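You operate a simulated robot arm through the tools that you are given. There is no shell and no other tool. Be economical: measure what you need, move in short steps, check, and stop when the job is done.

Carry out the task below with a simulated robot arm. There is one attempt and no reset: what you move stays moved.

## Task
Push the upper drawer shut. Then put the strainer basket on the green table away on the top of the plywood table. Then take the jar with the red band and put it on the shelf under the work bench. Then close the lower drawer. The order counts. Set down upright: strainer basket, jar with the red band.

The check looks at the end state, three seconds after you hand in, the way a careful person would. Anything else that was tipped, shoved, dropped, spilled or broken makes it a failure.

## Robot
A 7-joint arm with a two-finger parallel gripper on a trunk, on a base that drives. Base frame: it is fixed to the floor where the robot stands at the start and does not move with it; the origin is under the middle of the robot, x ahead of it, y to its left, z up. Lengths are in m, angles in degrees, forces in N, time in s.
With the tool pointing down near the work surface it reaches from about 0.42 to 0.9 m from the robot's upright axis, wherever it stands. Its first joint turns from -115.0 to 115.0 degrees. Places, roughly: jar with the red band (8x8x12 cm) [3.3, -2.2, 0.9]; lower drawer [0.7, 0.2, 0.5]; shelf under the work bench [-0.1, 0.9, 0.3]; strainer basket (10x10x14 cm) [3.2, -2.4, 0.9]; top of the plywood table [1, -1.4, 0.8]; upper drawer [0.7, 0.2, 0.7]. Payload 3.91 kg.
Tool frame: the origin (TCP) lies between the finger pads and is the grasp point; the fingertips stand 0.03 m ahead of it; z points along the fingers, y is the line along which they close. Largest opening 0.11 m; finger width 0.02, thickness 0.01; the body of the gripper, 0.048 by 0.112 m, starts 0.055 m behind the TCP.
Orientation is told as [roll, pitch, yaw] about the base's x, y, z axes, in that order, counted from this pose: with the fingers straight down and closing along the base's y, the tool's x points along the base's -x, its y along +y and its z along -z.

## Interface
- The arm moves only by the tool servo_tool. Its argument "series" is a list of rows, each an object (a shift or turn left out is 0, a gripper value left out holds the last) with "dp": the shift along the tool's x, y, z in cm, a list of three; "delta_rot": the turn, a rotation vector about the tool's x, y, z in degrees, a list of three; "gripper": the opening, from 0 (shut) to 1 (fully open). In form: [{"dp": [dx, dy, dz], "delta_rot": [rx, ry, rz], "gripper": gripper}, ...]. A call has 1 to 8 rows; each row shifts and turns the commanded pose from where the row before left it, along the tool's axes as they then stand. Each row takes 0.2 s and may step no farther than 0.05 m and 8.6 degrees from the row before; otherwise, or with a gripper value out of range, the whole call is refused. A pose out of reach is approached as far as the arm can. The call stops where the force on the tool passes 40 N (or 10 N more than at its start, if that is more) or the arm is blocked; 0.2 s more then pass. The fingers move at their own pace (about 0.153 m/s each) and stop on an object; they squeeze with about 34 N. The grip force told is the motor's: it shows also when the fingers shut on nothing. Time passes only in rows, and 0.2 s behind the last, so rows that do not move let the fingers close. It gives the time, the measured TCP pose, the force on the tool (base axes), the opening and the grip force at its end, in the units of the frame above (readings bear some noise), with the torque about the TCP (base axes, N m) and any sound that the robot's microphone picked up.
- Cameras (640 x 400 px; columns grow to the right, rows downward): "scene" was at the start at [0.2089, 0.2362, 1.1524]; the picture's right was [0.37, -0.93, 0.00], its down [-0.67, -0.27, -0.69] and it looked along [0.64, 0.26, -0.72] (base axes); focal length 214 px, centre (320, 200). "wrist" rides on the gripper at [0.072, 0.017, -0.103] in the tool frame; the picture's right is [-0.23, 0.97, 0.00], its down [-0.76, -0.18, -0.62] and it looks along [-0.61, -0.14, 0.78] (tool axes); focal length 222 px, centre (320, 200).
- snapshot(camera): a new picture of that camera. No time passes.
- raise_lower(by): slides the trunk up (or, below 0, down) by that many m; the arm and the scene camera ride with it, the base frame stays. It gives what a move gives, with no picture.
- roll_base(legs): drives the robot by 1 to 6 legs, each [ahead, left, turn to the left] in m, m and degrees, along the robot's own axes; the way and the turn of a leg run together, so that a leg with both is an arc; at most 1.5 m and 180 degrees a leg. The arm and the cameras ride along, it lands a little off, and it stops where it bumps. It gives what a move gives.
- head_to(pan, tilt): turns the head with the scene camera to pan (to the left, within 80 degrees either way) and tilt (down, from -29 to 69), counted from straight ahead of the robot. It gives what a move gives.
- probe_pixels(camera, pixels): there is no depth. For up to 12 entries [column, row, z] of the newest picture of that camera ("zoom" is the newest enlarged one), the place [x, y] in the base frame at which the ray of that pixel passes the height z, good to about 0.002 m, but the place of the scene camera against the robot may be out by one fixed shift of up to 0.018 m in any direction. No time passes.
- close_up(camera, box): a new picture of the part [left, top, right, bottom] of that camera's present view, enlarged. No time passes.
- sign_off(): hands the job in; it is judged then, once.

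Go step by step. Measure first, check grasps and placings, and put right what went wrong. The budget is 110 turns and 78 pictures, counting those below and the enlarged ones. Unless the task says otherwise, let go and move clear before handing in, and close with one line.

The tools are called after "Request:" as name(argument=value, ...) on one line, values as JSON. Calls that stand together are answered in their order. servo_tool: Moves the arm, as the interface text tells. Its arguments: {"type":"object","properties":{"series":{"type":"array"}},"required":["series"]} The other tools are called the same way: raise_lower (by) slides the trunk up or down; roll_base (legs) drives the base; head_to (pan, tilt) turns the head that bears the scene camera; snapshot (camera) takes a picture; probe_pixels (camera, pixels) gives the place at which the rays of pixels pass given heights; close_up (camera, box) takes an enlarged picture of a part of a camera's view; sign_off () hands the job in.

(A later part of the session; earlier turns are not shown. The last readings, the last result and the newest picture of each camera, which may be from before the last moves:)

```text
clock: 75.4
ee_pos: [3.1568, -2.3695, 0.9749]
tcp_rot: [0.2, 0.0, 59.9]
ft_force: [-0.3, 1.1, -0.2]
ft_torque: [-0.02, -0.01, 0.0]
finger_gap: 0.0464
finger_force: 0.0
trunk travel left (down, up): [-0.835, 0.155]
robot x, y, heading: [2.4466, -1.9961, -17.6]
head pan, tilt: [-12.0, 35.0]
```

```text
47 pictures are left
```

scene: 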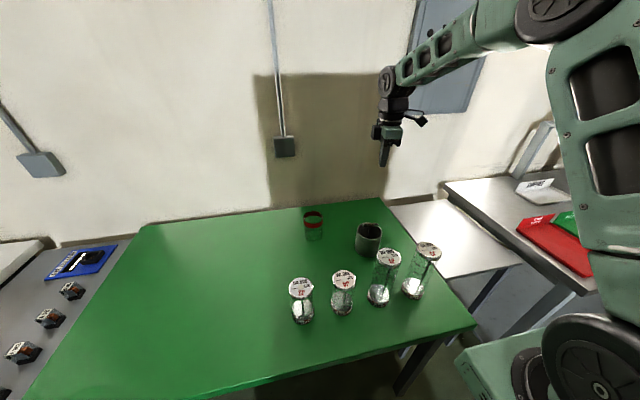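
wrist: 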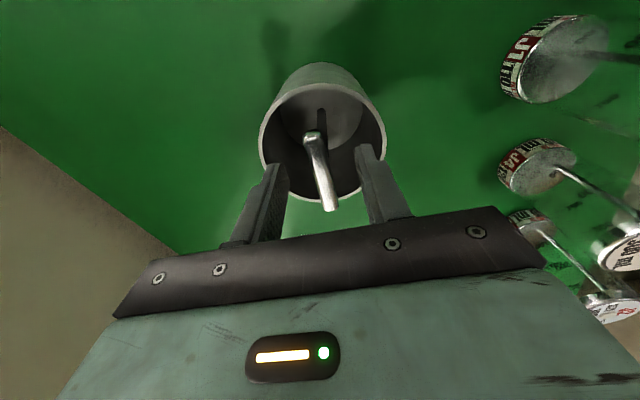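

The bar is between the fingers and both lie inside the rim. I go down the last 3.3 cm and close.

Request:
servo_tool(series=[{"dp": [0, 0, 1.2]}, {"dp": [0, 0, 1.2]}, {"dp": [0, 0, 0.9]}, {"gripper": 0}, {}, {}, {}])

Request:
servo_tool(series=[{"dp": [0, 0, -0.5]}, {"dp": [0, 0, -0.5]}, {"dp": [0, 0, -1]}, {"dp": [0, 0, -1]}])

Request:
snapshot(camera="wrist")

```text
clock: 76.2
ee_pos: [3.1585, -2.369, 0.9539]
tcp_rot: [-0.3, 0.1, 59.9]
ft_force: [-8.4, 2.5, 27.3]
ft_torque: [0.43, 0.88, 0.11]
finger_gap: 0.0505
finger_force: 4.0
trunk travel left (down, up): [-0.835, 0.155]
robot x, y, heading: [2.4451, -1.9969, -17.4]
head pan, tilt: [-12.0, 35.0]
stopped in row 3: the force on the tool passed its limit (the readings are from after the stop); the commanded pose is now the measured one
```

```text
clock: 77.2
ee_pos: [3.1594, -2.3702, 0.9798]
tcp_rot: [-0.3, 0.0, 59.9]
ft_force: [0.5, -0.4, 0.1]
ft_torque: [0.01, 0.05, 0.02]
finger_gap: 0.0459
finger_force: 0.0
trunk travel left (down, up): [-0.835, 0.155]
robot x, y, heading: [2.4432, -2.0016, -18.0]
head pan, tilt: [-12.0, 35.0]
```

```text
46 pictures are left
```

wrist: 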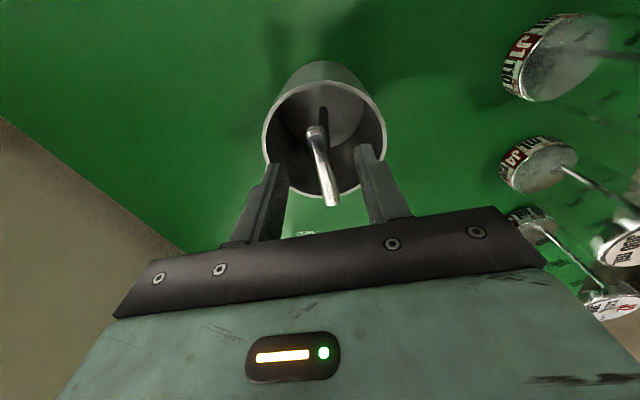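

A fingertip met the basket's rim/top at tip z≈0.924, so it can't go deeper. I grip with TCP at 0.958 (bar well inside the pads) and lift very slowly, watching the force.

Request:
servo_tool(series=[{"dp": [0, 0, 1.2]}, {"dp": [0, 0, 1.0]}, {"gripper": 0}, {}, {}, {}])

Request:
servo_tool(series=[{"dp": [0, 0, -0.3]}, {"dp": [0, 0, -0.3]}, {"dp": [0, 0, -0.3]}, {"dp": [0, 0, -0.3]}])

Request:
snapshot(camera="wrist")

```text
clock: 78.6
ee_pos: [3.1599, -2.3696, 0.959]
tcp_rot: [-0.2, 0.0, 59.9]
ft_force: [-0.2, 0.3, 0.4]
ft_torque: [0.02, 0.01, -0.01]
finger_gap: 0.0117
finger_force: 34.3
trunk travel left (down, up): [-0.835, 0.155]
robot x, y, heading: [2.4467, -2.0025, -17.8]
head pan, tilt: [-12.0, 35.0]
```

```text
clock: 79.6
ee_pos: [3.1596, -2.3703, 0.9702]
tcp_rot: [-0.3, 0.1, 59.9]
ft_force: [-0.6, 0.6, -2.8]
ft_torque: [-0.01, -0.01, 0.01]
finger_gap: 0.0118
finger_force: 34.2
trunk travel left (down, up): [-0.835, 0.155]
robot x, y, heading: [2.4436, -2.002, -17.6]
head pan, tilt: [-12.0, 35.0]
```

```text
45 pictures are left
```

wrist: 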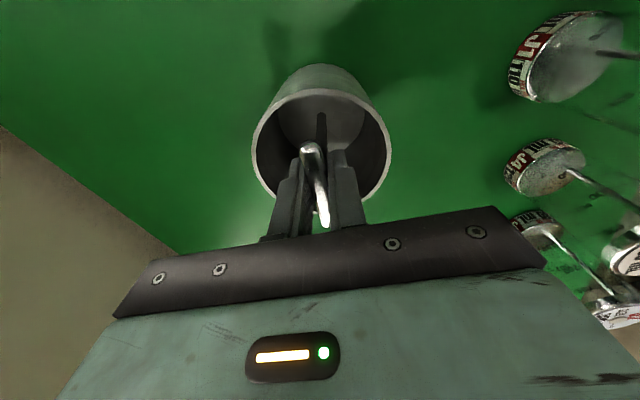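

The load is now carried (-2.8 N, ~0.3 kg), gap 11.8 mm. I continue lifting gently.

Request:
servo_tool(series=[{"dp": [0, 0, -0.6]}, {"dp": [0, 0, -1]}, {"dp": [0, 0, -1.3]}, {"dp": [0, 0, -1.5]}, {"dp": [0, 0, -1.5]}, {"dp": [0, 0, -1.5]}])

Request:
snapshot(camera="wrist")

```text
clock: 81.0
ee_pos: [3.1593, -2.3689, 1.0443]
tcp_rot: [-0.2, 0.0, 59.9]
ft_force: [-0.9, 0.0, -2.4]
ft_torque: [0.01, 0.03, -0.02]
finger_gap: 0.0115
finger_force: 33.9
trunk travel left (down, up): [-0.835, 0.155]
robot x, y, heading: [2.4459, -2.0022, -17.6]
head pan, tilt: [-12.0, 35.0]
```

```text
44 pictures are left
```

wrist: 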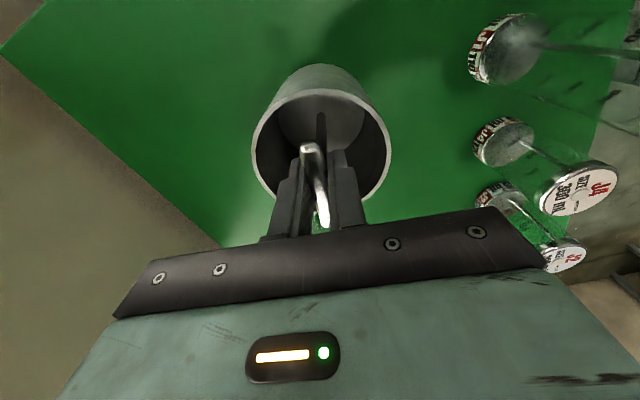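

The basket is firmly held with its base ≈0.139 below the TCP. I raise it well above the cylinders, then back away.

Request:
raise_lower(by=0.12)

Request:
servo_tool(series=[{"dp": [0, 0, -1.5]}, {"dp": [0, 0, -2]}, {"dp": [0, 0, -2]}, {"dp": [0, 0, -2]}, {"dp": [0, 0, -2]}])

Request:
roll_base(legs=[[-0.45, 0, 0]])

Request:
snapshot(camera="scene")

```text
clock: 82.5
ee_pos: [3.1597, -2.3695, 1.1655]
tcp_rot: [-0.2, 0.1, 60.0]
ft_force: [0.2, -0.1, -2.8]
ft_torque: [-0.01, 0.01, 0.01]
finger_gap: 0.0117
finger_force: 34.5
trunk travel left (down, up): [-0.955, 0.035]
robot x, y, heading: [2.4461, -2.0022, -17.8]
head pan, tilt: [-12.0, 35.0]
```

```text
clock: 83.7
ee_pos: [3.1582, -2.3676, 1.261]
tcp_rot: [-0.2, 0.1, 59.9]
ft_force: [-0.1, 0.0, -2.2]
ft_torque: [-0.02, -0.03, 0.0]
finger_gap: 0.0117
finger_force: 34.0
trunk travel left (down, up): [-0.955, 0.035]
robot x, y, heading: [2.4426, -1.9998, -17.8]
head pan, tilt: [-12.0, 35.0]
```

```text
clock: 86.4
ee_pos: [2.7262, -2.2284, 1.2603]
tcp_rot: [-0.2, 0.0, 59.9]
ft_force: [-0.5, -0.6, -2.4]
ft_torque: [-0.04, 0.01, 0.01]
finger_gap: 0.0118
finger_force: 34.0
trunk travel left (down, up): [-0.955, 0.035]
robot x, y, heading: [2.013, -1.8614, -17.7]
head pan, tilt: [-12.0, 35.0]
```

```text
43 pictures are left
```

scene: 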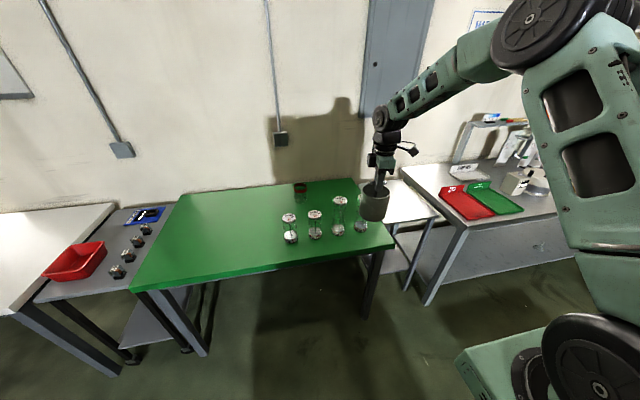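

All cylinders still stand and the basket hangs clear. I retract the arm 20 cm and turn around to face the plywood table from its east side.

Request:
servo_tool(series=[{"dp": [0.5, 2, 0]}, {"dp": [0.9, 4, 0]}, {"dp": [0.9, 4, 0]}, {"dp": [0.9, 4, 0]}, {"dp": [0.7, 3.5, 0]}, {"dp": [0.4, 2, 0]}])

Request:
roll_base(legs=[[0, 0, 90], [0, 0, 88]])

Request:
snapshot(camera="scene")

```text
clock: 87.8
ee_pos: [2.535, -2.1674, 1.2593]
tcp_rot: [-0.2, 0.2, 59.9]
ft_force: [0.0, -0.5, -1.9]
ft_torque: [0.01, -0.02, 0.01]
finger_gap: 0.012
finger_force: 34.0
trunk travel left (down, up): [-0.955, 0.035]
robot x, y, heading: [2.0108, -1.8617, -17.9]
head pan, tilt: [-12.0, 35.0]
```

```text
clock: 95.9
ee_pos: [1.4886, -1.5569, 1.259]
tcp_rot: [-0.2, 0.0, -120.1]
ft_force: [0.5, -0.9, -2.2]
ft_torque: [0.01, 0.0, 0.01]
finger_gap: 0.0119
finger_force: 34.1
trunk travel left (down, up): [-0.955, 0.035]
robot x, y, heading: [2.0115, -1.8622, 162.2]
head pan, tilt: [-12.0, 35.0]
```

```text
42 pictures are left
```

scene: 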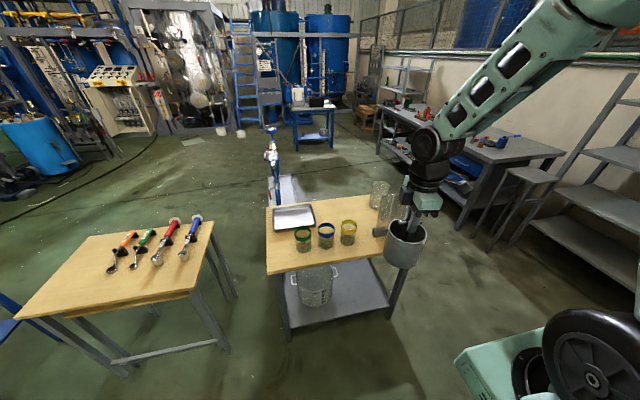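

The plywood table's top with tray, three banded jars and the jug is in view at (265..400,190..265). I zoom in.

Request:
close_up(camera="scene", box=[250, 165, 450, 290])

Request:
probe_pixels(camera="scene", pixels=[[267, 274, 0.81], [268, 207, 0.81], [374, 258, 0.81], [303, 250, 0.81], [326, 246, 0.81], [348, 244, 0.81], [286, 256, 0.81], [335, 262, 0.81], [374, 218, 0.81]])

```text
3.20 times, centred on (350, 228) of scene
```

zoom: 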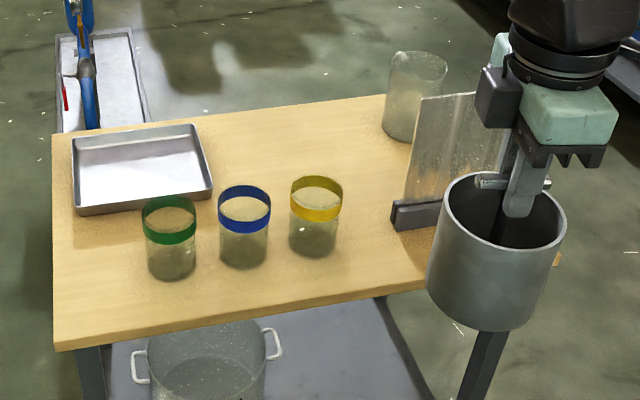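

```text
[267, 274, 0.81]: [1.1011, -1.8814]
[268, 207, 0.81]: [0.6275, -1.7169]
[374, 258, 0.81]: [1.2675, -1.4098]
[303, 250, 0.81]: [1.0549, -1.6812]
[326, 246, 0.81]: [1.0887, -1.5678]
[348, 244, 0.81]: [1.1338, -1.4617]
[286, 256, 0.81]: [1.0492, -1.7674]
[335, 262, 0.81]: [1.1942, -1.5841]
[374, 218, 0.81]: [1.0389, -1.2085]
```

There is a roomy free patch west of the jars, between tray and jug, around zoom (295,165). I probe its bounds and test table height with the yellow jar's top and base.

Request:
probe_pixels(camera="zoom", pixels=[[295, 165, 0.81], [212, 195, 0.81], [186, 128, 0.81], [384, 132, 0.81], [400, 142, 0.81], [393, 228, 0.81], [313, 243, 0.81], [317, 190, 0.93], [313, 243, 0.79], [317, 190, 0.91], [243, 255, 0.81], [290, 103, 0.81]])

```text
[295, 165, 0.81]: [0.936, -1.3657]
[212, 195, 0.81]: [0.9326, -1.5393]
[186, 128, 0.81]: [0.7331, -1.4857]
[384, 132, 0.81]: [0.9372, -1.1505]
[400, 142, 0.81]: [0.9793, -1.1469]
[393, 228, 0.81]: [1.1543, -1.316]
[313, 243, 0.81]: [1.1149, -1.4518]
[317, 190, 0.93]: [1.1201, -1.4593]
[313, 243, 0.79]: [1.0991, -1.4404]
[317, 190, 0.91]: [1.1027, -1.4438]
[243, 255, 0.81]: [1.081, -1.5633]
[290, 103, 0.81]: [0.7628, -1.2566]
```

The target (0.936,-1.366) has ≥0.17 m to every neighbour. I drive 0.43 m ahead with the basket held high.

Request:
roll_base(legs=[[0.43, 0, 0]])

Request:
snapshot(camera="scene")

```text
clock: 98.5
ee_pos: [1.0793, -1.428, 1.2604]
tcp_rot: [-0.2, 0.0, -120.0]
ft_force: [-0.4, -0.5, -1.9]
ft_torque: [0.01, 0.02, -0.01]
finger_gap: 0.0116
finger_force: 34.5
trunk travel left (down, up): [-0.955, 0.035]
robot x, y, heading: [1.5997, -1.7348, 162.4]
head pan, tilt: [-12.0, 35.0]
```

```text
40 pictures are left
```

scene: 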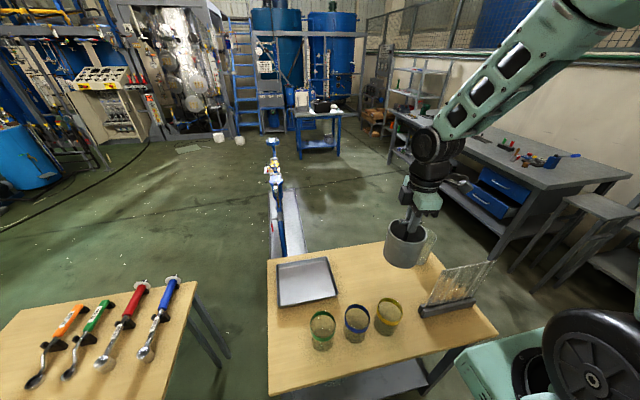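

I move the basket 15 cm further over the free patch and check.

Request:
servo_tool(series=[{"dp": [-0.3, -2.5, 0]}, {"dp": [-0.5, -4, 0]}, {"dp": [-0.5, -4, 0]}, {"dp": [-0.4, -3.5, 0]}, {"dp": [-0.1, -1.5, 0]}])

Request:
snapshot(camera="scene")

Request:
snapshot(camera="wrist")

```text
clock: 99.7
ee_pos: [0.9362, -1.3644, 1.26]
tcp_rot: [-0.1, 0.1, -119.9]
ft_force: [0.3, -0.3, -2.4]
ft_torque: [0.02, -0.01, -0.01]
finger_gap: 0.0116
finger_force: 34.0
trunk travel left (down, up): [-0.955, 0.035]
robot x, y, heading: [1.6011, -1.7335, 162.4]
head pan, tilt: [-12.0, 35.0]
```

```text
39 pictures are left
```

scene: 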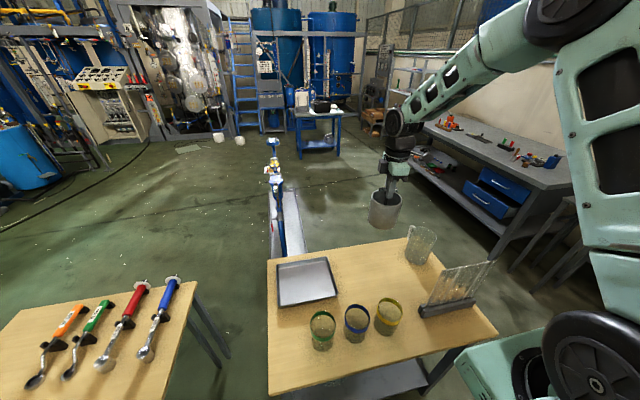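

```text
38 pictures are left
```

wrist: 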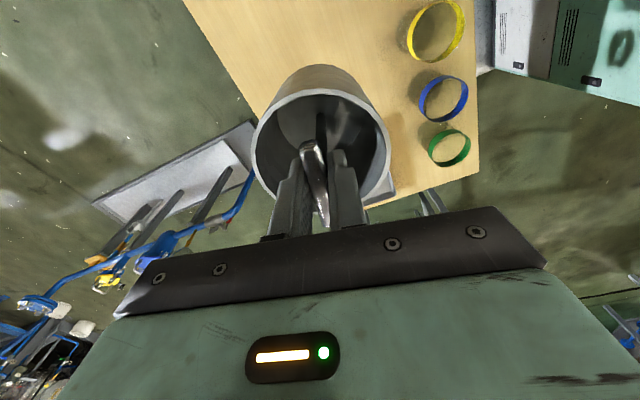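

The basket hangs over the free patch. I lower it with the trunk by 0.25 m and re-check with a picture.

Request:
raise_lower(by=-0.26)

Request:
snapshot(camera="scene")

```text
clock: 102.3
ee_pos: [0.9358, -1.366, 0.9993]
tcp_rot: [-0.2, -0.1, -120.1]
ft_force: [0.3, -0.1, -2.5]
ft_torque: [-0.01, 0.03, -0.01]
finger_gap: 0.0115
finger_force: 34.0
trunk travel left (down, up): [-0.695, 0.295]
robot x, y, heading: [1.6011, -1.7349, 162.4]
head pan, tilt: [-12.0, 35.0]
```

```text
37 pictures are left
```

scene: 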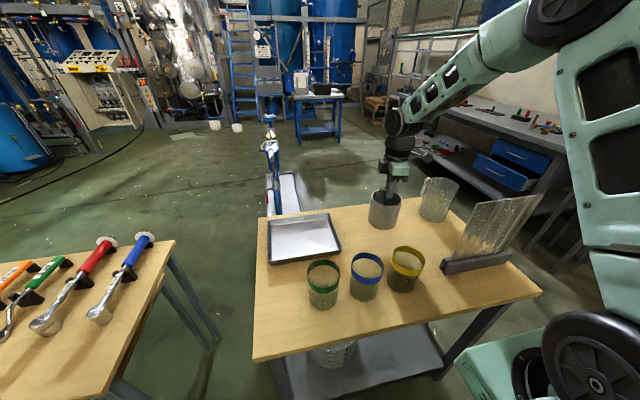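

The basket is between tray and jug with clear room. I lower the remaining centimetres in fine steps.

Request:
servo_tool(series=[{"dp": [0, 0, 1]}, {"dp": [0, 0, 1]}, {"dp": [0, 0, 1]}, {"dp": [0, 0, 0.5]}, {"dp": [0, 0, 0.4]}])

Request:
servo_tool(series=[{"dp": [0, 0, 0.3]}, {"dp": [0, 0, 0.3]}])

```text
clock: 103.5
ee_pos: [0.936, -1.3655, 0.9601]
tcp_rot: [-0.2, 0.1, -120.0]
ft_force: [-0.3, 1.1, -2.2]
ft_torque: [0.03, 0.01, -0.02]
finger_gap: 0.0117
finger_force: 34.4
trunk travel left (down, up): [-0.695, 0.295]
robot x, y, heading: [1.6029, -1.7309, 162.3]
head pan, tilt: [-12.0, 35.0]
```

```text
clock: 104.2
ee_pos: [0.9367, -1.3659, 0.9555]
tcp_rot: [-0.2, 0.2, -120.0]
ft_force: [0.5, -1.1, -2.0]
ft_torque: [-0.01, -0.03, 0.01]
finger_gap: 0.0118
finger_force: 33.9
trunk travel left (down, up): [-0.695, 0.295]
robot x, y, heading: [1.6039, -1.7317, 162.4]
head pan, tilt: [-12.0, 35.0]
```

Request:
servo_tool(series=[{"dp": [0, 0, 0.3]}, {"dp": [0, 0, 0.3]}])

Request:
servo_tool(series=[{"dp": [0, 0, 0.3]}, {}])

Request:
close_up(camera="scene", box=[340, 170, 440, 240])

```text
clock: 104.8
ee_pos: [0.9361, -1.3656, 0.9483]
tcp_rot: [-0.2, 0.1, -120.0]
ft_force: [0.1, 0.6, -1.9]
ft_torque: [0.01, -0.01, 0.01]
finger_gap: 0.0116
finger_force: 33.8
trunk travel left (down, up): [-0.695, 0.295]
robot x, y, heading: [1.5979, -1.7305, 162.4]
head pan, tilt: [-12.0, 35.0]
```

```text
clock: 105.3
ee_pos: [0.937, -1.3646, 0.946]
tcp_rot: [-0.3, 0.0, -120.0]
ft_force: [0.3, 0.5, -1.5]
ft_torque: [-0.01, -0.03, 0.02]
finger_gap: 0.0114
finger_force: 33.8
trunk travel left (down, up): [-0.695, 0.295]
robot x, y, heading: [1.6024, -1.7312, 162.7]
head pan, tilt: [-12.0, 35.0]
```

```text
5.71 times, centred on (390, 205) of scene
```

zoom: 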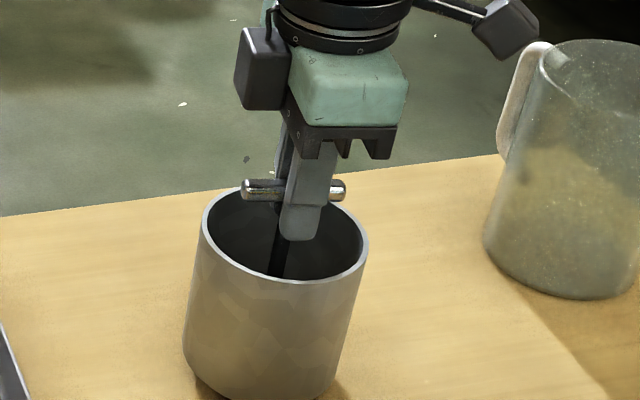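

Still carried (-1.5 N). I go on in 3 mm steps.

Request:
servo_tool(series=[{"dp": [0, 0, 0.3]}, {"dp": [0, 0, 0.3]}])

Request:
servo_tool(series=[{"dp": [0, 0, 0.3]}, {}])

Request:
servo_tool(series=[{"dp": [0, 0, 0.3]}, {}])

```text
clock: 106.0
ee_pos: [0.9356, -1.3647, 0.9402]
tcp_rot: [-0.2, 0.1, -120.0]
ft_force: [0.8, 0.2, -2.7]
ft_torque: [0.03, 0.0, 0.0]
finger_gap: 0.0115
finger_force: 34.6
trunk travel left (down, up): [-0.695, 0.295]
robot x, y, heading: [1.6026, -1.7324, 162.2]
head pan, tilt: [-12.0, 35.0]
```

```text
clock: 106.5
ee_pos: [0.937, -1.3652, 0.9369]
tcp_rot: [-0.4, 0.0, -120.0]
ft_force: [-1.3, 0.8, 9.5]
ft_torque: [-0.03, 0.05, -0.02]
finger_gap: 0.0115
finger_force: 34.4
trunk travel left (down, up): [-0.695, 0.295]
robot x, y, heading: [1.6088, -1.7351, 162.4]
head pan, tilt: [-12.0, 35.0]
```

```text
clock: 107.2
ee_pos: [0.9367, -1.3664, 0.9346]
tcp_rot: [-0.3, 0.0, -120.0]
ft_force: [-2.8, 1.3, 25.7]
ft_torque: [-0.02, -0.11, 0.03]
finger_gap: 0.0119
finger_force: 34.4
trunk travel left (down, up): [-0.695, 0.295]
robot x, y, heading: [1.6021, -1.7324, 162.5]
head pan, tilt: [-12.0, 35.0]
```

It rests on the table (table z≈0.80). I relieve the pressure, open moderately (so the fingers stay inside the rim), and lift off.

Request:
servo_tool(series=[{"dp": [0, 0, -0.3]}, {"gripper": 0.33}, {}, {}])

Request:
servo_tool(series=[{"dp": [0, 0, -1]}, {"dp": [0, 0, -2]}, {"dp": [0, 0, -3]}, {"dp": [0, 0, -4]}, {"dp": [0, 0, -4]}, {"dp": [0, 0, -4]}, {"dp": [0, 0, -4]}])

Request:
snapshot(camera="scene")

```text
clock: 108.2
ee_pos: [0.9368, -1.3655, 0.9362]
tcp_rot: [-0.2, 0.1, -120.0]
ft_force: [0.6, -0.1, -0.1]
ft_torque: [-0.01, -0.02, -0.02]
finger_gap: 0.036
finger_force: 0.1
trunk travel left (down, up): [-0.695, 0.295]
robot x, y, heading: [1.6045, -1.7363, 162.4]
head pan, tilt: [-12.0, 35.0]
```

```text
clock: 109.8
ee_pos: [0.9374, -1.3639, 1.1578]
tcp_rot: [-0.1, 0.0, -120.0]
ft_force: [0.3, 0.4, -0.2]
ft_torque: [-0.02, -0.02, -0.02]
finger_gap: 0.036
finger_force: 0.1
trunk travel left (down, up): [-0.695, 0.295]
robot x, y, heading: [1.6043, -1.7336, 162.3]
head pan, tilt: [-12.0, 35.0]
```

```text
35 pictures are left
```

scene: 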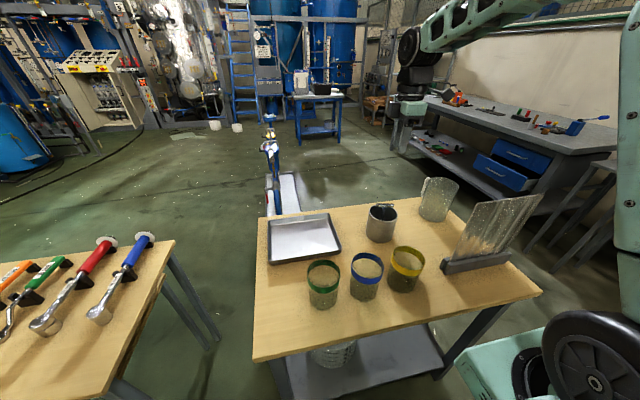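

The basket stands upright at (381,222) on the plywood table. Now I raise the arm, back away and turn to the green table for the jar.

Request:
raise_lower(by=0.15)

Request:
roll_base(legs=[[-0.45, 0, 0], [0, 0, -90], [0, 0, -90]])

Request:
servo_tool(series=[{"delta_rot": [0, 0, 8.5], "gripper": 1}, {"delta_rot": [0, 0, 8.5]}, {"delta_rot": [0, 0, 8.5]}, {"delta_rot": [0, 0, 8.5]}, {"delta_rot": [0, 0, 8.5]}, {"delta_rot": [0, 0, 8.5]}, {"delta_rot": [0, 0, 8.5]}, {"delta_rot": [0, 0, 8.5]}])

```text
clock: 111.5
ee_pos: [0.937, -1.3632, 1.3067]
tcp_rot: [-0.1, 0.0, -119.9]
ft_force: [-0.3, -0.2, 0.7]
ft_torque: [0.04, -0.03, -0.01]
finger_gap: 0.0363
finger_force: 0.0
trunk travel left (down, up): [-0.845, 0.145]
robot x, y, heading: [1.6027, -1.7322, 162.7]
head pan, tilt: [-12.0, 35.0]
```

```text
clock: 121.9
ee_pos: [2.6837, -2.259, 1.3068]
tcp_rot: [-0.3, 0.0, 58.2]
ft_force: [-0.6, -0.2, 0.3]
ft_torque: [0.02, -0.01, -0.01]
finger_gap: 0.0365
finger_force: 0.1
trunk travel left (down, up): [-0.845, 0.145]
robot x, y, heading: [2.0306, -1.874, -19.5]
head pan, tilt: [-12.0, 35.0]
```

```text
clock: 123.7
ee_pos: [2.6838, -2.2612, 1.3064]
tcp_rot: [-0.1, -0.3, -10.0]
ft_force: [0.2, 0.0, -0.3]
ft_torque: [0.0, -0.01, 0.01]
finger_gap: 0.11
finger_force: 0.1
trunk travel left (down, up): [-0.845, 0.145]
robot x, y, heading: [2.0309, -1.8698, -19.4]
head pan, tilt: [-12.0, 35.0]
```

The robot faces the table again (heading -19.5). I drive 0.42 m ahead with the arm high, then align the wrist and start tilting the tool 45° forward for a side grasp of the jar.

Request:
roll_base(legs=[[0.42, 0, 0]])

Request:
servo_tool(series=[{"delta_rot": [0, 0, 8.5], "dp": [2, 3, 0]}, {"delta_rot": [0, 0, 1], "dp": [2, 4, 0]}, {"delta_rot": [0, -7.5, 0], "dp": [0, 4, 0]}, {"delta_rot": [0, -7.5, 0], "dp": [0, 4, 0]}, {"delta_rot": [0, -7.5, 0], "dp": [0, 4, 0]}, {"delta_rot": [0, -7.5, 0], "dp": [0, 4, 0]}, {"delta_rot": [0, -7.5, 0], "dp": [0, 2, 0]}, {"delta_rot": [0, -7.5, 0]}])

Request:
snapshot(camera="scene")

Request:
snapshot(camera="wrist")

```text
clock: 126.3
ee_pos: [3.0815, -2.4096, 1.3068]
tcp_rot: [-0.1, -0.1, -10.3]
ft_force: [0.4, 0.3, 0.2]
ft_torque: [0.04, 0.01, 0.0]
finger_gap: 0.1102
finger_force: 0.0
trunk travel left (down, up): [-0.845, 0.145]
robot x, y, heading: [2.4354, -2.0131, -20.0]
head pan, tilt: [-12.0, 35.0]
```

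```text
clock: 128.1
ee_pos: [3.1206, -2.1607, 1.3078]
tcp_rot: [-0.1, -45.2, -19.7]
ft_force: [0.6, 0.1, 0.0]
ft_torque: [0.03, 0.03, 0.03]
finger_gap: 0.1098
finger_force: 0.0
trunk travel left (down, up): [-0.845, 0.145]
robot x, y, heading: [2.4289, -2.013, -20.1]
head pan, tilt: [-12.0, 35.0]
```

```text
34 pictures are left
```

scene: 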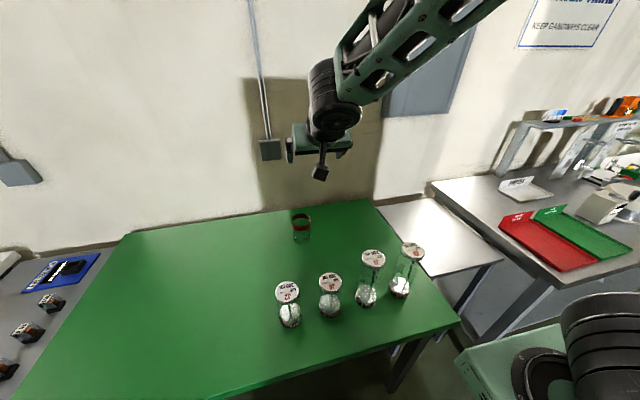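

```text
33 pictures are left
```

wrist: 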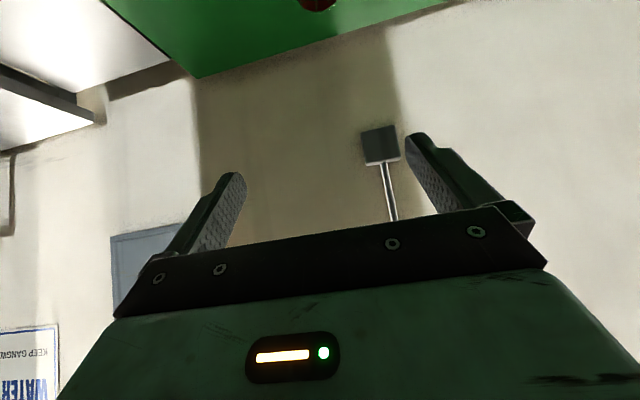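

The tool is tilted 45° and high; the jar is at the top edge of the wrist view (318,3). I move to a pre-grasp pose 15 cm behind the jar along the approach line.

Request:
servo_tool(series=[{"dp": [1.8, 0.24, 4]}, {"dp": [1.8, 0.24, 4]}, {"dp": [1.8, 0.24, 4]}, {"dp": [1.8, 0.24, 4]}, {"dp": [1.8, 0.24, 4]}, {"dp": [1.8, 0.24, 4]}, {"dp": [1.8, 0.24, 4]}])

Request:
snapshot(camera="wrist")

Request:
snapshot(camera="scene")

```text
clock: 129.7
ee_pos: [3.2305, -2.1853, 1.02]
tcp_rot: [-0.1, -45.3, -19.8]
ft_force: [-0.1, 0.1, -0.1]
ft_torque: [-0.01, 0.0, -0.02]
finger_gap: 0.1098
finger_force: 0.1
trunk travel left (down, up): [-0.845, 0.145]
robot x, y, heading: [2.4323, -2.013, -20.2]
head pan, tilt: [-12.0, 35.0]
```

```text
32 pictures are left
```

wrist: 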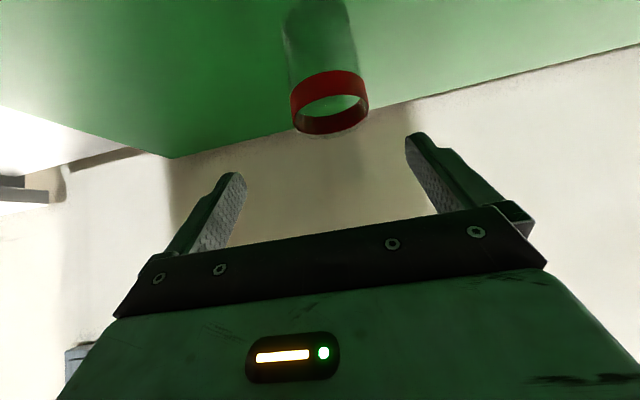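

```text
31 pictures are left
```

scene: 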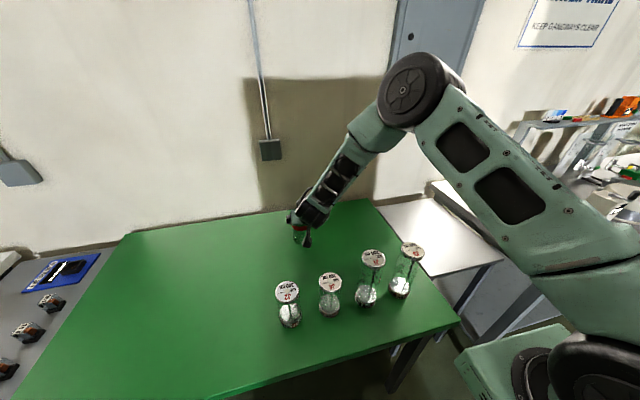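

The jar's rim shows at (297..366,120) in the wrist view. I probe it.

Request:
probe_pixels(camera="wrist", pixels=[[294, 118, 0.94], [367, 109, 0.94], [332, 135, 0.94], [330, 96, 0.94], [290, 85, 0.92], [367, 78, 0.92]])

```text
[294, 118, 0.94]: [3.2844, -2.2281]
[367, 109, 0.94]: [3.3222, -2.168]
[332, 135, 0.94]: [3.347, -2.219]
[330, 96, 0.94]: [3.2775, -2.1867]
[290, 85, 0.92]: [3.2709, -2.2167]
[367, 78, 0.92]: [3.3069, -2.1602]
```

The jar's axis is ≈(3.311,-2.205), nearly straight ahead. I shift 0.8 cm left and approach most of the way, then check.

Request:
servo_tool(series=[{"dp": [0.8, 0.8, 0]}, {"dp": [0.8, 0, 2]}, {"dp": [0, 0, 2]}, {"dp": [0, 0, 2]}, {"dp": [0, 0, 2]}])

Request:
snapshot(camera="wrist")

```text
clock: 130.9
ee_pos: [3.2768, -2.1923, 0.953]
tcp_rot: [-0.1, -45.2, -19.6]
ft_force: [0.0, 0.1, 0.1]
ft_torque: [0.04, 0.01, -0.02]
finger_gap: 0.1099
finger_force: 0.1
trunk travel left (down, up): [-0.845, 0.145]
robot x, y, heading: [2.4322, -2.0137, -19.9]
head pan, tilt: [-12.0, 35.0]
```

```text
30 pictures are left
```

wrist: 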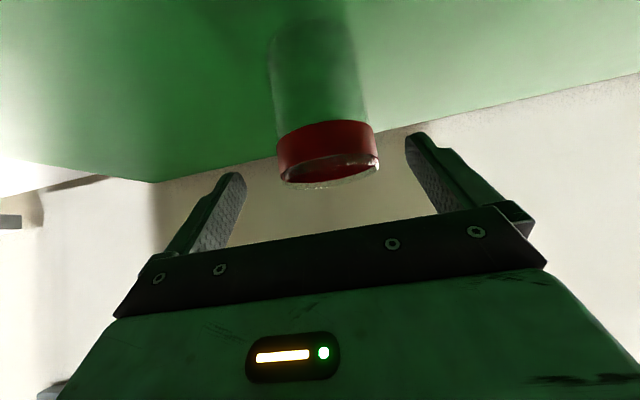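

The jar is centred between the fingers (rim 279..378). I advance the last 5.2 cm and close.

Request:
servo_tool(series=[{"dp": [0, 0, 1.8]}, {"dp": [0, 0, 1.8]}, {"dp": [0, 0, 1.6]}, {"gripper": 0}, {}, {}, {}])

Request:
snapshot(camera="wrist")

```text
clock: 132.5
ee_pos: [3.3116, -2.2054, 0.9148]
tcp_rot: [-0.1, -45.2, -19.9]
ft_force: [-0.1, 0.8, -0.1]
ft_torque: [0.0, 0.06, 0.0]
finger_gap: 0.0699
finger_force: 34.3
trunk travel left (down, up): [-0.845, 0.145]
robot x, y, heading: [2.4295, -2.0124, -20.2]
head pan, tilt: [-12.0, 35.0]
```

```text
29 pictures are left
```

wrist: 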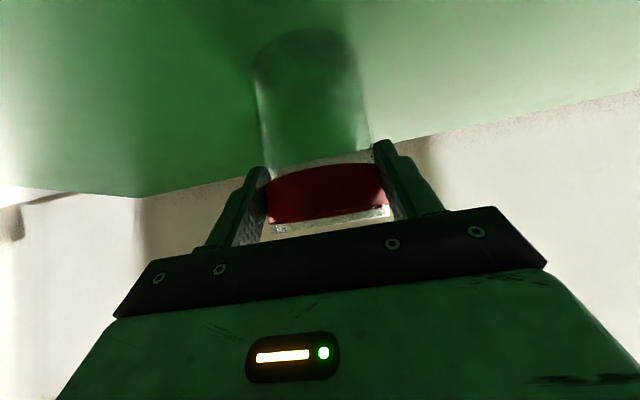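

The jar is gripped at the band (gap 70 mm). I lift it straight up with the trunk first and check.

Request:
raise_lower(by=0.03)

Request:
snapshot(camera="wrist")

```text
clock: 133.3
ee_pos: [3.3105, -2.2039, 0.945]
tcp_rot: [-0.1, -45.2, -19.9]
ft_force: [-0.8, 0.7, -1.8]
ft_torque: [0.0, 0.05, 0.04]
finger_gap: 0.0698
finger_force: 33.8
trunk travel left (down, up): [-0.875, 0.115]
robot x, y, heading: [2.4358, -2.0107, -20.0]
head pan, tilt: [-12.0, 35.0]
```

```text
28 pictures are left
```

wrist: 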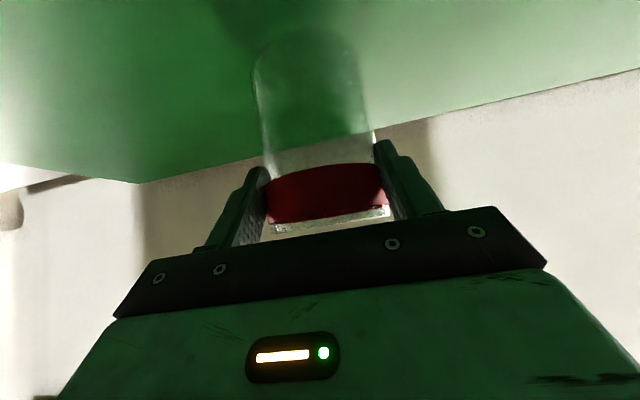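

The jar is lifted and held (-1.8 N). I raise it well above the cylinders and back away.

Request:
raise_lower(by=0.11)

Request:
servo_tool(series=[{"dp": [-1, 0, -1]}, {"dp": [-1.3, 0, -1.3]}, {"dp": [-1.3, 0, -1.3]}, {"dp": [-1.3, 0, -1.3]}, {"dp": [-1.3, 0, -1.3]}, {"dp": [-1.3, 0, -1.3]}, {"dp": [-1, 0, -1]}])

Request:
roll_base(legs=[[-0.5, 0, 0]])

Request:
snapshot(camera="scene")

```text
clock: 134.7
ee_pos: [3.3113, -2.2059, 1.0548]
tcp_rot: [-0.1, -45.2, -19.8]
ft_force: [-0.6, -0.3, -2.6]
ft_torque: [0.05, 0.06, 0.02]
finger_gap: 0.0698
finger_force: 33.6
trunk travel left (down, up): [-0.985, 0.005]
robot x, y, heading: [2.432, -2.0143, -19.9]
head pan, tilt: [-12.0, 35.0]
```

```text
clock: 136.3
ee_pos: [3.3098, -2.2036, 1.1742]
tcp_rot: [-0.1, -45.2, -19.8]
ft_force: [-0.2, -0.2, -1.9]
ft_torque: [0.04, 0.05, -0.02]
finger_gap: 0.0697
finger_force: 34.3
trunk travel left (down, up): [-0.985, 0.005]
robot x, y, heading: [2.4291, -2.0108, -20.0]
head pan, tilt: [-12.0, 35.0]
```

```text
clock: 139.3
ee_pos: [2.8347, -2.0325, 1.1739]
tcp_rot: [0.0, -45.2, -19.7]
ft_force: [0.5, 0.0, -1.9]
ft_torque: [-0.02, 0.01, 0.02]
finger_gap: 0.0696
finger_force: 33.7
trunk travel left (down, up): [-0.985, 0.005]
robot x, y, heading: [1.954, -1.8397, -20.0]
head pan, tilt: [-12.0, 35.0]
```

```text
27 pictures are left
```

scene: 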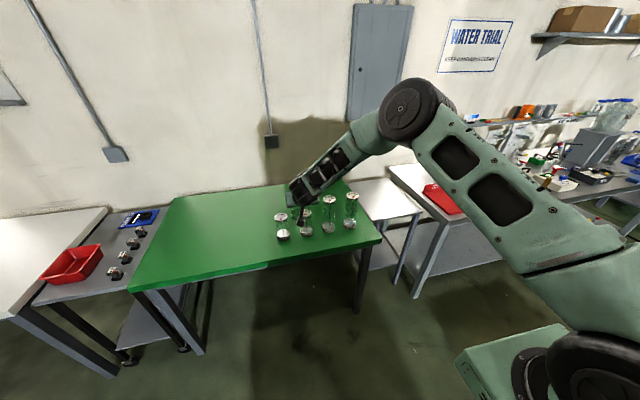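

All four cylinders still stand and the jar is held. I tuck the arm in a bit and drive through the aisle backward to the bench's shelf side.

Request:
servo_tool(series=[{"dp": [1, 0, -1]}, {"dp": [2, 0, -2]}, {"dp": [2, 0, -2]}, {"dp": [2, 0, -2]}, {"dp": [1, 0, -1]}])

Request:
roll_base(legs=[[0, 0.94, 0], [-1.1, 0, 0]])

```text
clock: 140.5
ee_pos: [2.7281, -1.9937, 1.1747]
tcp_rot: [-0.1, -45.2, -19.8]
ft_force: [0.0, -0.4, -1.5]
ft_torque: [-0.03, 0.05, 0.0]
finger_gap: 0.0696
finger_force: 34.0
trunk travel left (down, up): [-0.985, 0.005]
robot x, y, heading: [1.9551, -1.841, -20.0]
head pan, tilt: [-12.0, 35.0]
```

```text
clock: 150.6
ee_pos: [2.0293, -0.7367, 1.175]
tcp_rot: [0.0, -45.2, -21.3]
ft_force: [0.3, -1.0, -1.3]
ft_torque: [0.02, 0.03, -0.02]
finger_gap: 0.0691
finger_force: 34.0
trunk travel left (down, up): [-0.985, 0.005]
robot x, y, heading: [1.2618, -0.5628, -21.6]
head pan, tilt: [-12.0, 35.0]
```

Pose n≈-0.10 in the aisle as planned. I check the grip, then continue backward, aside and turn to face the shelf.

Request:
snapshot(camera="wrist")

Request:
roll_base(legs=[[-1.17, 0, 0], [0, -0.45, 0], [0, 0, 91.5]])

Request:
head_to(pan=0, tilt=40)

Request:
snapshot(camera="scene")

```text
26 pictures are left
```

wrist: 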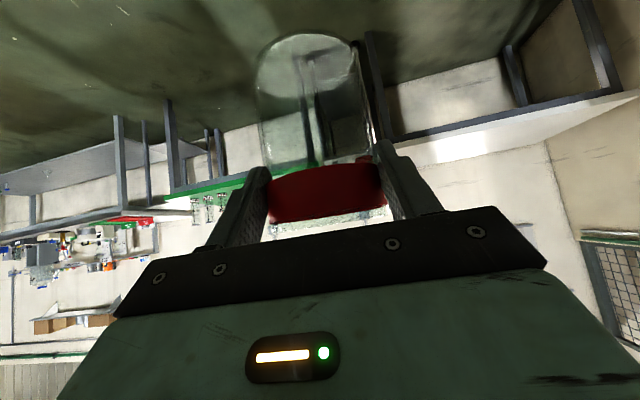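

```text
clock: 162.6
ee_pos: [0.1719, 0.2115, 1.1749]
tcp_rot: [-0.2, -45.3, 72.5]
ft_force: [-0.6, 0.1, -1.2]
ft_torque: [-0.06, 0.02, 0.01]
finger_gap: 0.0688
finger_force: 33.6
trunk travel left (down, up): [-0.985, 0.005]
robot x, y, heading: [0.0506, -0.5619, 72.1]
head pan, tilt: [-12.0, 35.0]
```

```text
clock: 163.4
ee_pos: [0.1711, 0.2116, 1.1743]
tcp_rot: [-0.1, -45.1, 72.5]
ft_force: [-0.4, 0.1, -1.6]
ft_torque: [-0.03, -0.02, 0.0]
finger_gap: 0.0689
finger_force: 34.1
trunk travel left (down, up): [-0.985, 0.005]
robot x, y, heading: [0.0492, -0.5694, 72.2]
head pan, tilt: [0.0, 40.0]
```

```text
25 pictures are left
```

scene: 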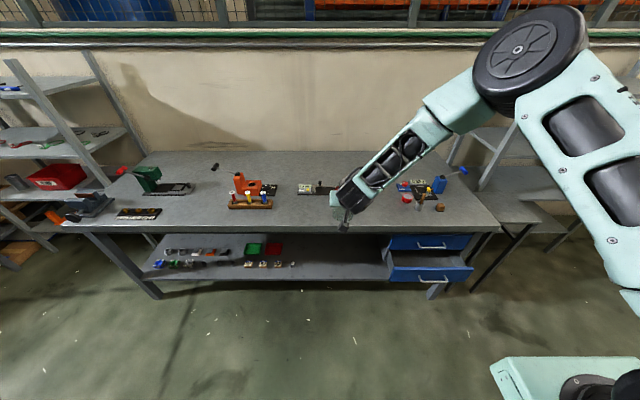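

The overview shows the free shelf patch at about (300..385, 240..275), right of the small items and left of the drawers. I zoom in to measure.

Request:
close_up(camera="scene", box=[240, 215, 400, 315])

Request:
probe_pixels(camera="zoom", pixels=[[400, 160, 0.3], [400, 160, 0.33], [220, 200, 0.3], [580, 245, 0.3], [400, 258, 0.3], [400, 258, 0.27], [165, 155, 0.3], [165, 155, 0.33], [590, 95, 0.75], [400, 70, 0.75]])

```text
4.00 times, centred on (320, 265) of scene
```

zoom: 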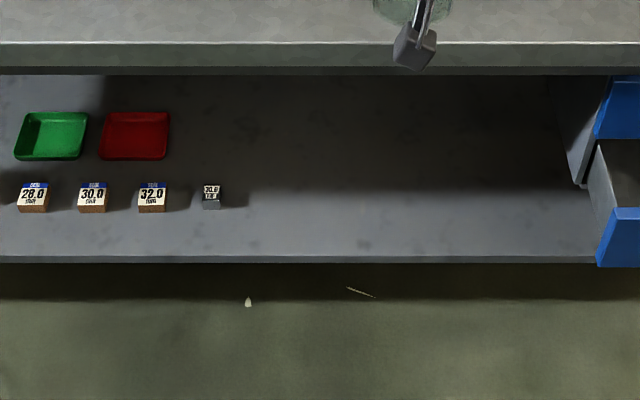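

```text
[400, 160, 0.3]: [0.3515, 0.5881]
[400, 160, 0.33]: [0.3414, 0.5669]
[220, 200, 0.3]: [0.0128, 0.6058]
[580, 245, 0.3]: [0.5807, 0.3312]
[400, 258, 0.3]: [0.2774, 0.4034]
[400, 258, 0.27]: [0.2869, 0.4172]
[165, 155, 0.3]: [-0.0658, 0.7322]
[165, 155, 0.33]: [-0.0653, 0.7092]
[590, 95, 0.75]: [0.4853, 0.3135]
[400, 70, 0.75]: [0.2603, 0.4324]
```

The shelf's front edge is at n≈0.474 and z≈0.3; target for the jar is (0.30,0.53). I lower the trunk so the jar's base is ≈5 cm above shelf level, in front of the bench.

Request:
raise_lower(by=-0.72)

Request:
snapshot(camera="scene")

Request:
snapshot(camera="wrist")

```text
refused: -0.72 is not a number from -0.4 to 0.4
```

```text
23 pictures are left
```

scene: 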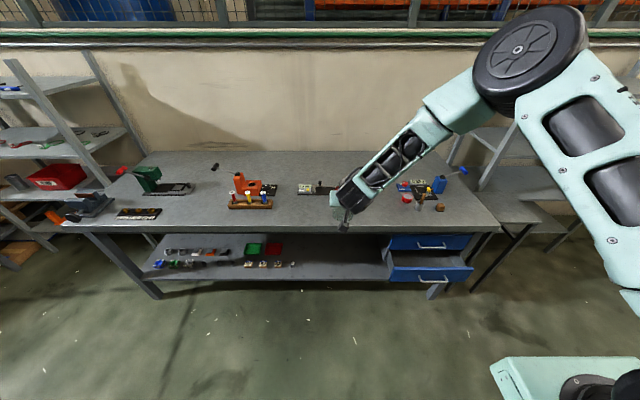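

```text
22 pictures are left
```

wrist: 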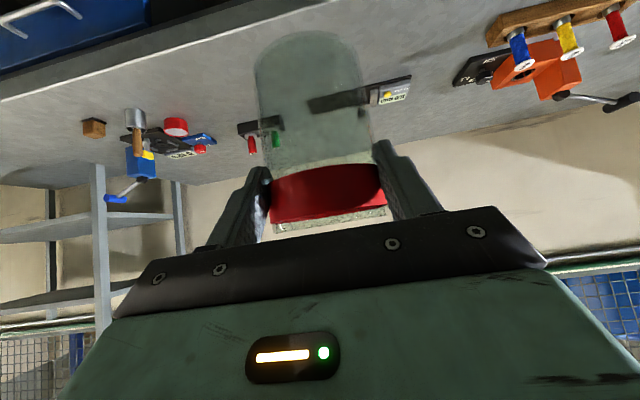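

The trunk takes at most 0.4 m per call, so I lower in two moves; the jar is still well gripped.

Request:
raise_lower(by=-0.38)

Request:
raise_lower(by=-0.34)

Request:
snapshot(camera="scene")

```text
clock: 167.0
ee_pos: [0.1726, 0.2103, 0.7941]
tcp_rot: [-0.1, -45.2, 72.6]
ft_force: [0.4, -0.6, -1.9]
ft_torque: [-0.11, 0.01, 0.0]
finger_gap: 0.0687
finger_force: 34.0
trunk travel left (down, up): [-0.605, 0.385]
robot x, y, heading: [0.047, -0.5658, 72.3]
head pan, tilt: [0.0, 40.0]
```

```text
clock: 170.4
ee_pos: [0.1707, 0.2102, 0.4548]
tcp_rot: [0.0, -45.2, 72.5]
ft_force: [-0.2, -0.7, -1.2]
ft_torque: [-0.03, 0.05, -0.01]
finger_gap: 0.0687
finger_force: 34.0
trunk travel left (down, up): [-0.265, 0.725]
robot x, y, heading: [0.0511, -0.5687, 72.0]
head pan, tilt: [0.0, 40.0]
```

```text
21 pictures are left
```

scene: 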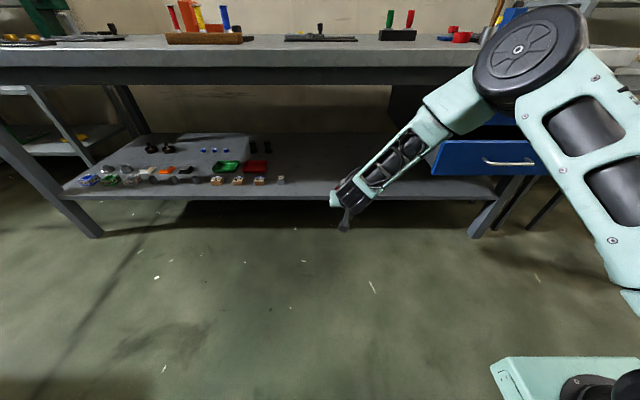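

The elbow (530,60) is at bench-top height, so I extend the arm 12 cm first to keep the elbow well in front of the bench edge, then check.

Request:
servo_tool(series=[{"dp": [-1.5, 0, 1.5]}, {"dp": [-2, 0, 2]}, {"dp": [-2, 0, 2]}, {"dp": [-2, 0, 2]}, {"dp": [-1.5, 0, 1.5]}])

Request:
roll_base(legs=[[0.1, -0.025, 0]])

Request:
snapshot(camera="scene")

```text
clock: 171.6
ee_pos: [0.2092, 0.3312, 0.4565]
tcp_rot: [-0.1, -45.1, 72.4]
ft_force: [-1.0, 0.7, -0.8]
ft_torque: [-0.03, 0.01, -0.04]
finger_gap: 0.0687
finger_force: 34.1
trunk travel left (down, up): [-0.265, 0.725]
robot x, y, heading: [0.0494, -0.5664, 72.4]
head pan, tilt: [0.0, 40.0]
```

```text
clock: 172.7
ee_pos: [0.2643, 0.4198, 0.4546]
tcp_rot: [0.0, -45.1, 72.5]
ft_force: [0.6, -0.2, -1.3]
ft_torque: [-0.08, 0.0, 0.03]
finger_gap: 0.0688
finger_force: 34.2
trunk travel left (down, up): [-0.265, 0.725]
robot x, y, heading: [0.1045, -0.4779, 72.3]
head pan, tilt: [0.0, 40.0]
```

```text
20 pictures are left
```

scene: 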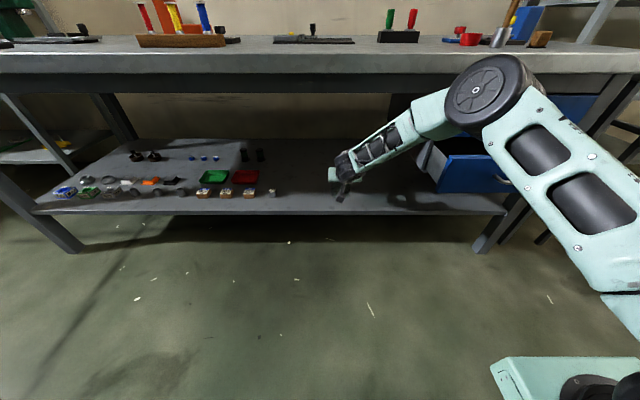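

The elbow is ≈0.2 m in front of the bench edge and the jar enters below the apron. I drive the last 11.5 cm in.

Request:
roll_base(legs=[[0.115, 0, 0]])

Request:
close_up(camera="scene", box=[260, 60, 500, 220])

Request:
snapshot(camera="wrist")

```text
clock: 173.9
ee_pos: [0.2988, 0.5293, 0.4546]
tcp_rot: [-0.1, -45.2, 72.5]
ft_force: [0.5, -0.9, -2.3]
ft_torque: [-0.03, -0.02, -0.02]
finger_gap: 0.0686
finger_force: 34.0
trunk travel left (down, up): [-0.265, 0.725]
robot x, y, heading: [0.1367, -0.368, 72.5]
head pan, tilt: [0.0, 40.0]
```

```text
2.50 times, centred on (380, 140) of scene
```

zoom: 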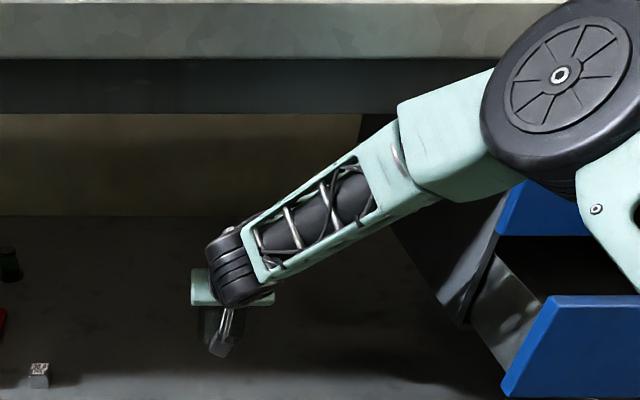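

```text
18 pictures are left
```

wrist: 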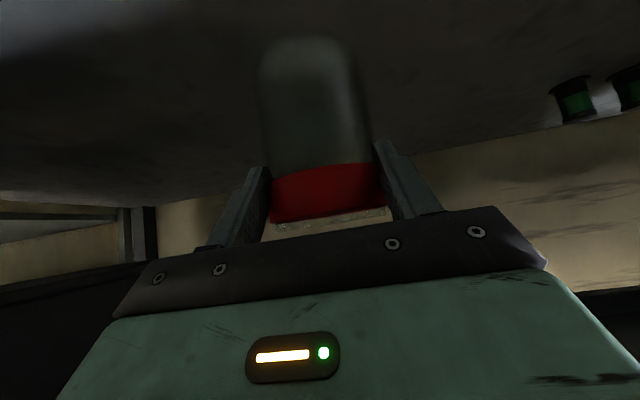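

The jar is over the free shelf patch. I lower 4 cm by the trunk, then in fine arm steps until contact.

Request:
raise_lower(by=-0.04)

Request:
servo_tool(series=[{"dp": [0.25, 0, 0.25]}, {"dp": [0.25, 0, 0.25]}, {}])

Request:
servo_tool(series=[{"dp": [0.25, 0, 0.25]}, {"dp": [0.25, 0, 0.25]}, {}])

```text
clock: 174.8
ee_pos: [0.2985, 0.5293, 0.4151]
tcp_rot: [-0.1, -45.2, 72.5]
ft_force: [0.1, -0.6, -1.9]
ft_torque: [-0.08, 0.0, 0.0]
finger_gap: 0.0688
finger_force: 33.6
trunk travel left (down, up): [-0.225, 0.765]
robot x, y, heading: [0.1363, -0.3653, 72.3]
head pan, tilt: [0.0, 40.0]
```

```text
clock: 175.6
ee_pos: [0.2997, 0.5307, 0.4083]
tcp_rot: [-0.1, -45.2, 72.5]
ft_force: [0.8, -0.3, -2.1]
ft_torque: [-0.04, 0.02, -0.01]
finger_gap: 0.0688
finger_force: 34.2
trunk travel left (down, up): [-0.225, 0.765]
robot x, y, heading: [0.1394, -0.3682, 72.5]
head pan, tilt: [0.0, 40.0]
```

```text
clock: 176.4
ee_pos: [0.2978, 0.5299, 0.4012]
tcp_rot: [0.0, -45.3, 72.5]
ft_force: [-0.4, -0.4, -1.7]
ft_torque: [-0.05, 0.01, 0.02]
finger_gap: 0.0687
finger_force: 34.1
trunk travel left (down, up): [-0.225, 0.765]
robot x, y, heading: [0.1414, -0.3687, 72.3]
head pan, tilt: [0.0, 40.0]
```

Not yet touching (TCP z 0.401); I keep lowering in small steps.

Request:
servo_tool(series=[{"dp": [0.25, 0, 0.25]}, {"dp": [0.2, 0, 0.2]}, {}])

Request:
servo_tool(series=[{"dp": [0.2, 0, 0.2]}, {"dp": [0.2, 0, 0.2]}, {}])

Request:
servo_tool(series=[{"dp": [0.2, 0, 0.2]}, {}])

```text
clock: 177.2
ee_pos: [0.2991, 0.5312, 0.3947]
tcp_rot: [-0.1, -45.2, 72.5]
ft_force: [-0.1, -0.5, 2.1]
ft_torque: [0.15, 0.03, 0.05]
finger_gap: 0.0688
finger_force: 34.0
trunk travel left (down, up): [-0.225, 0.765]
robot x, y, heading: [0.1324, -0.3704, 72.2]
head pan, tilt: [0.0, 40.0]
```

```text
clock: 178.0
ee_pos: [0.299, 0.5318, 0.3922]
tcp_rot: [0.1, -45.5, 72.5]
ft_force: [-0.4, 3.8, 24.7]
ft_torque: [0.59, 0.11, -0.15]
finger_gap: 0.069
finger_force: 34.0
trunk travel left (down, up): [-0.225, 0.765]
robot x, y, heading: [0.137, -0.367, 72.4]
head pan, tilt: [0.0, 40.0]
```

```text
clock: 178.6
ee_pos: [0.2985, 0.5305, 0.3882]
tcp_rot: [-0.1, -45.4, 72.4]
ft_force: [0.7, 0.8, 25.4]
ft_torque: [0.45, -0.08, 0.05]
finger_gap: 0.0689
finger_force: 33.7
trunk travel left (down, up): [-0.225, 0.765]
robot x, y, heading: [0.1341, -0.3682, 72.6]
head pan, tilt: [0.0, 40.0]
```

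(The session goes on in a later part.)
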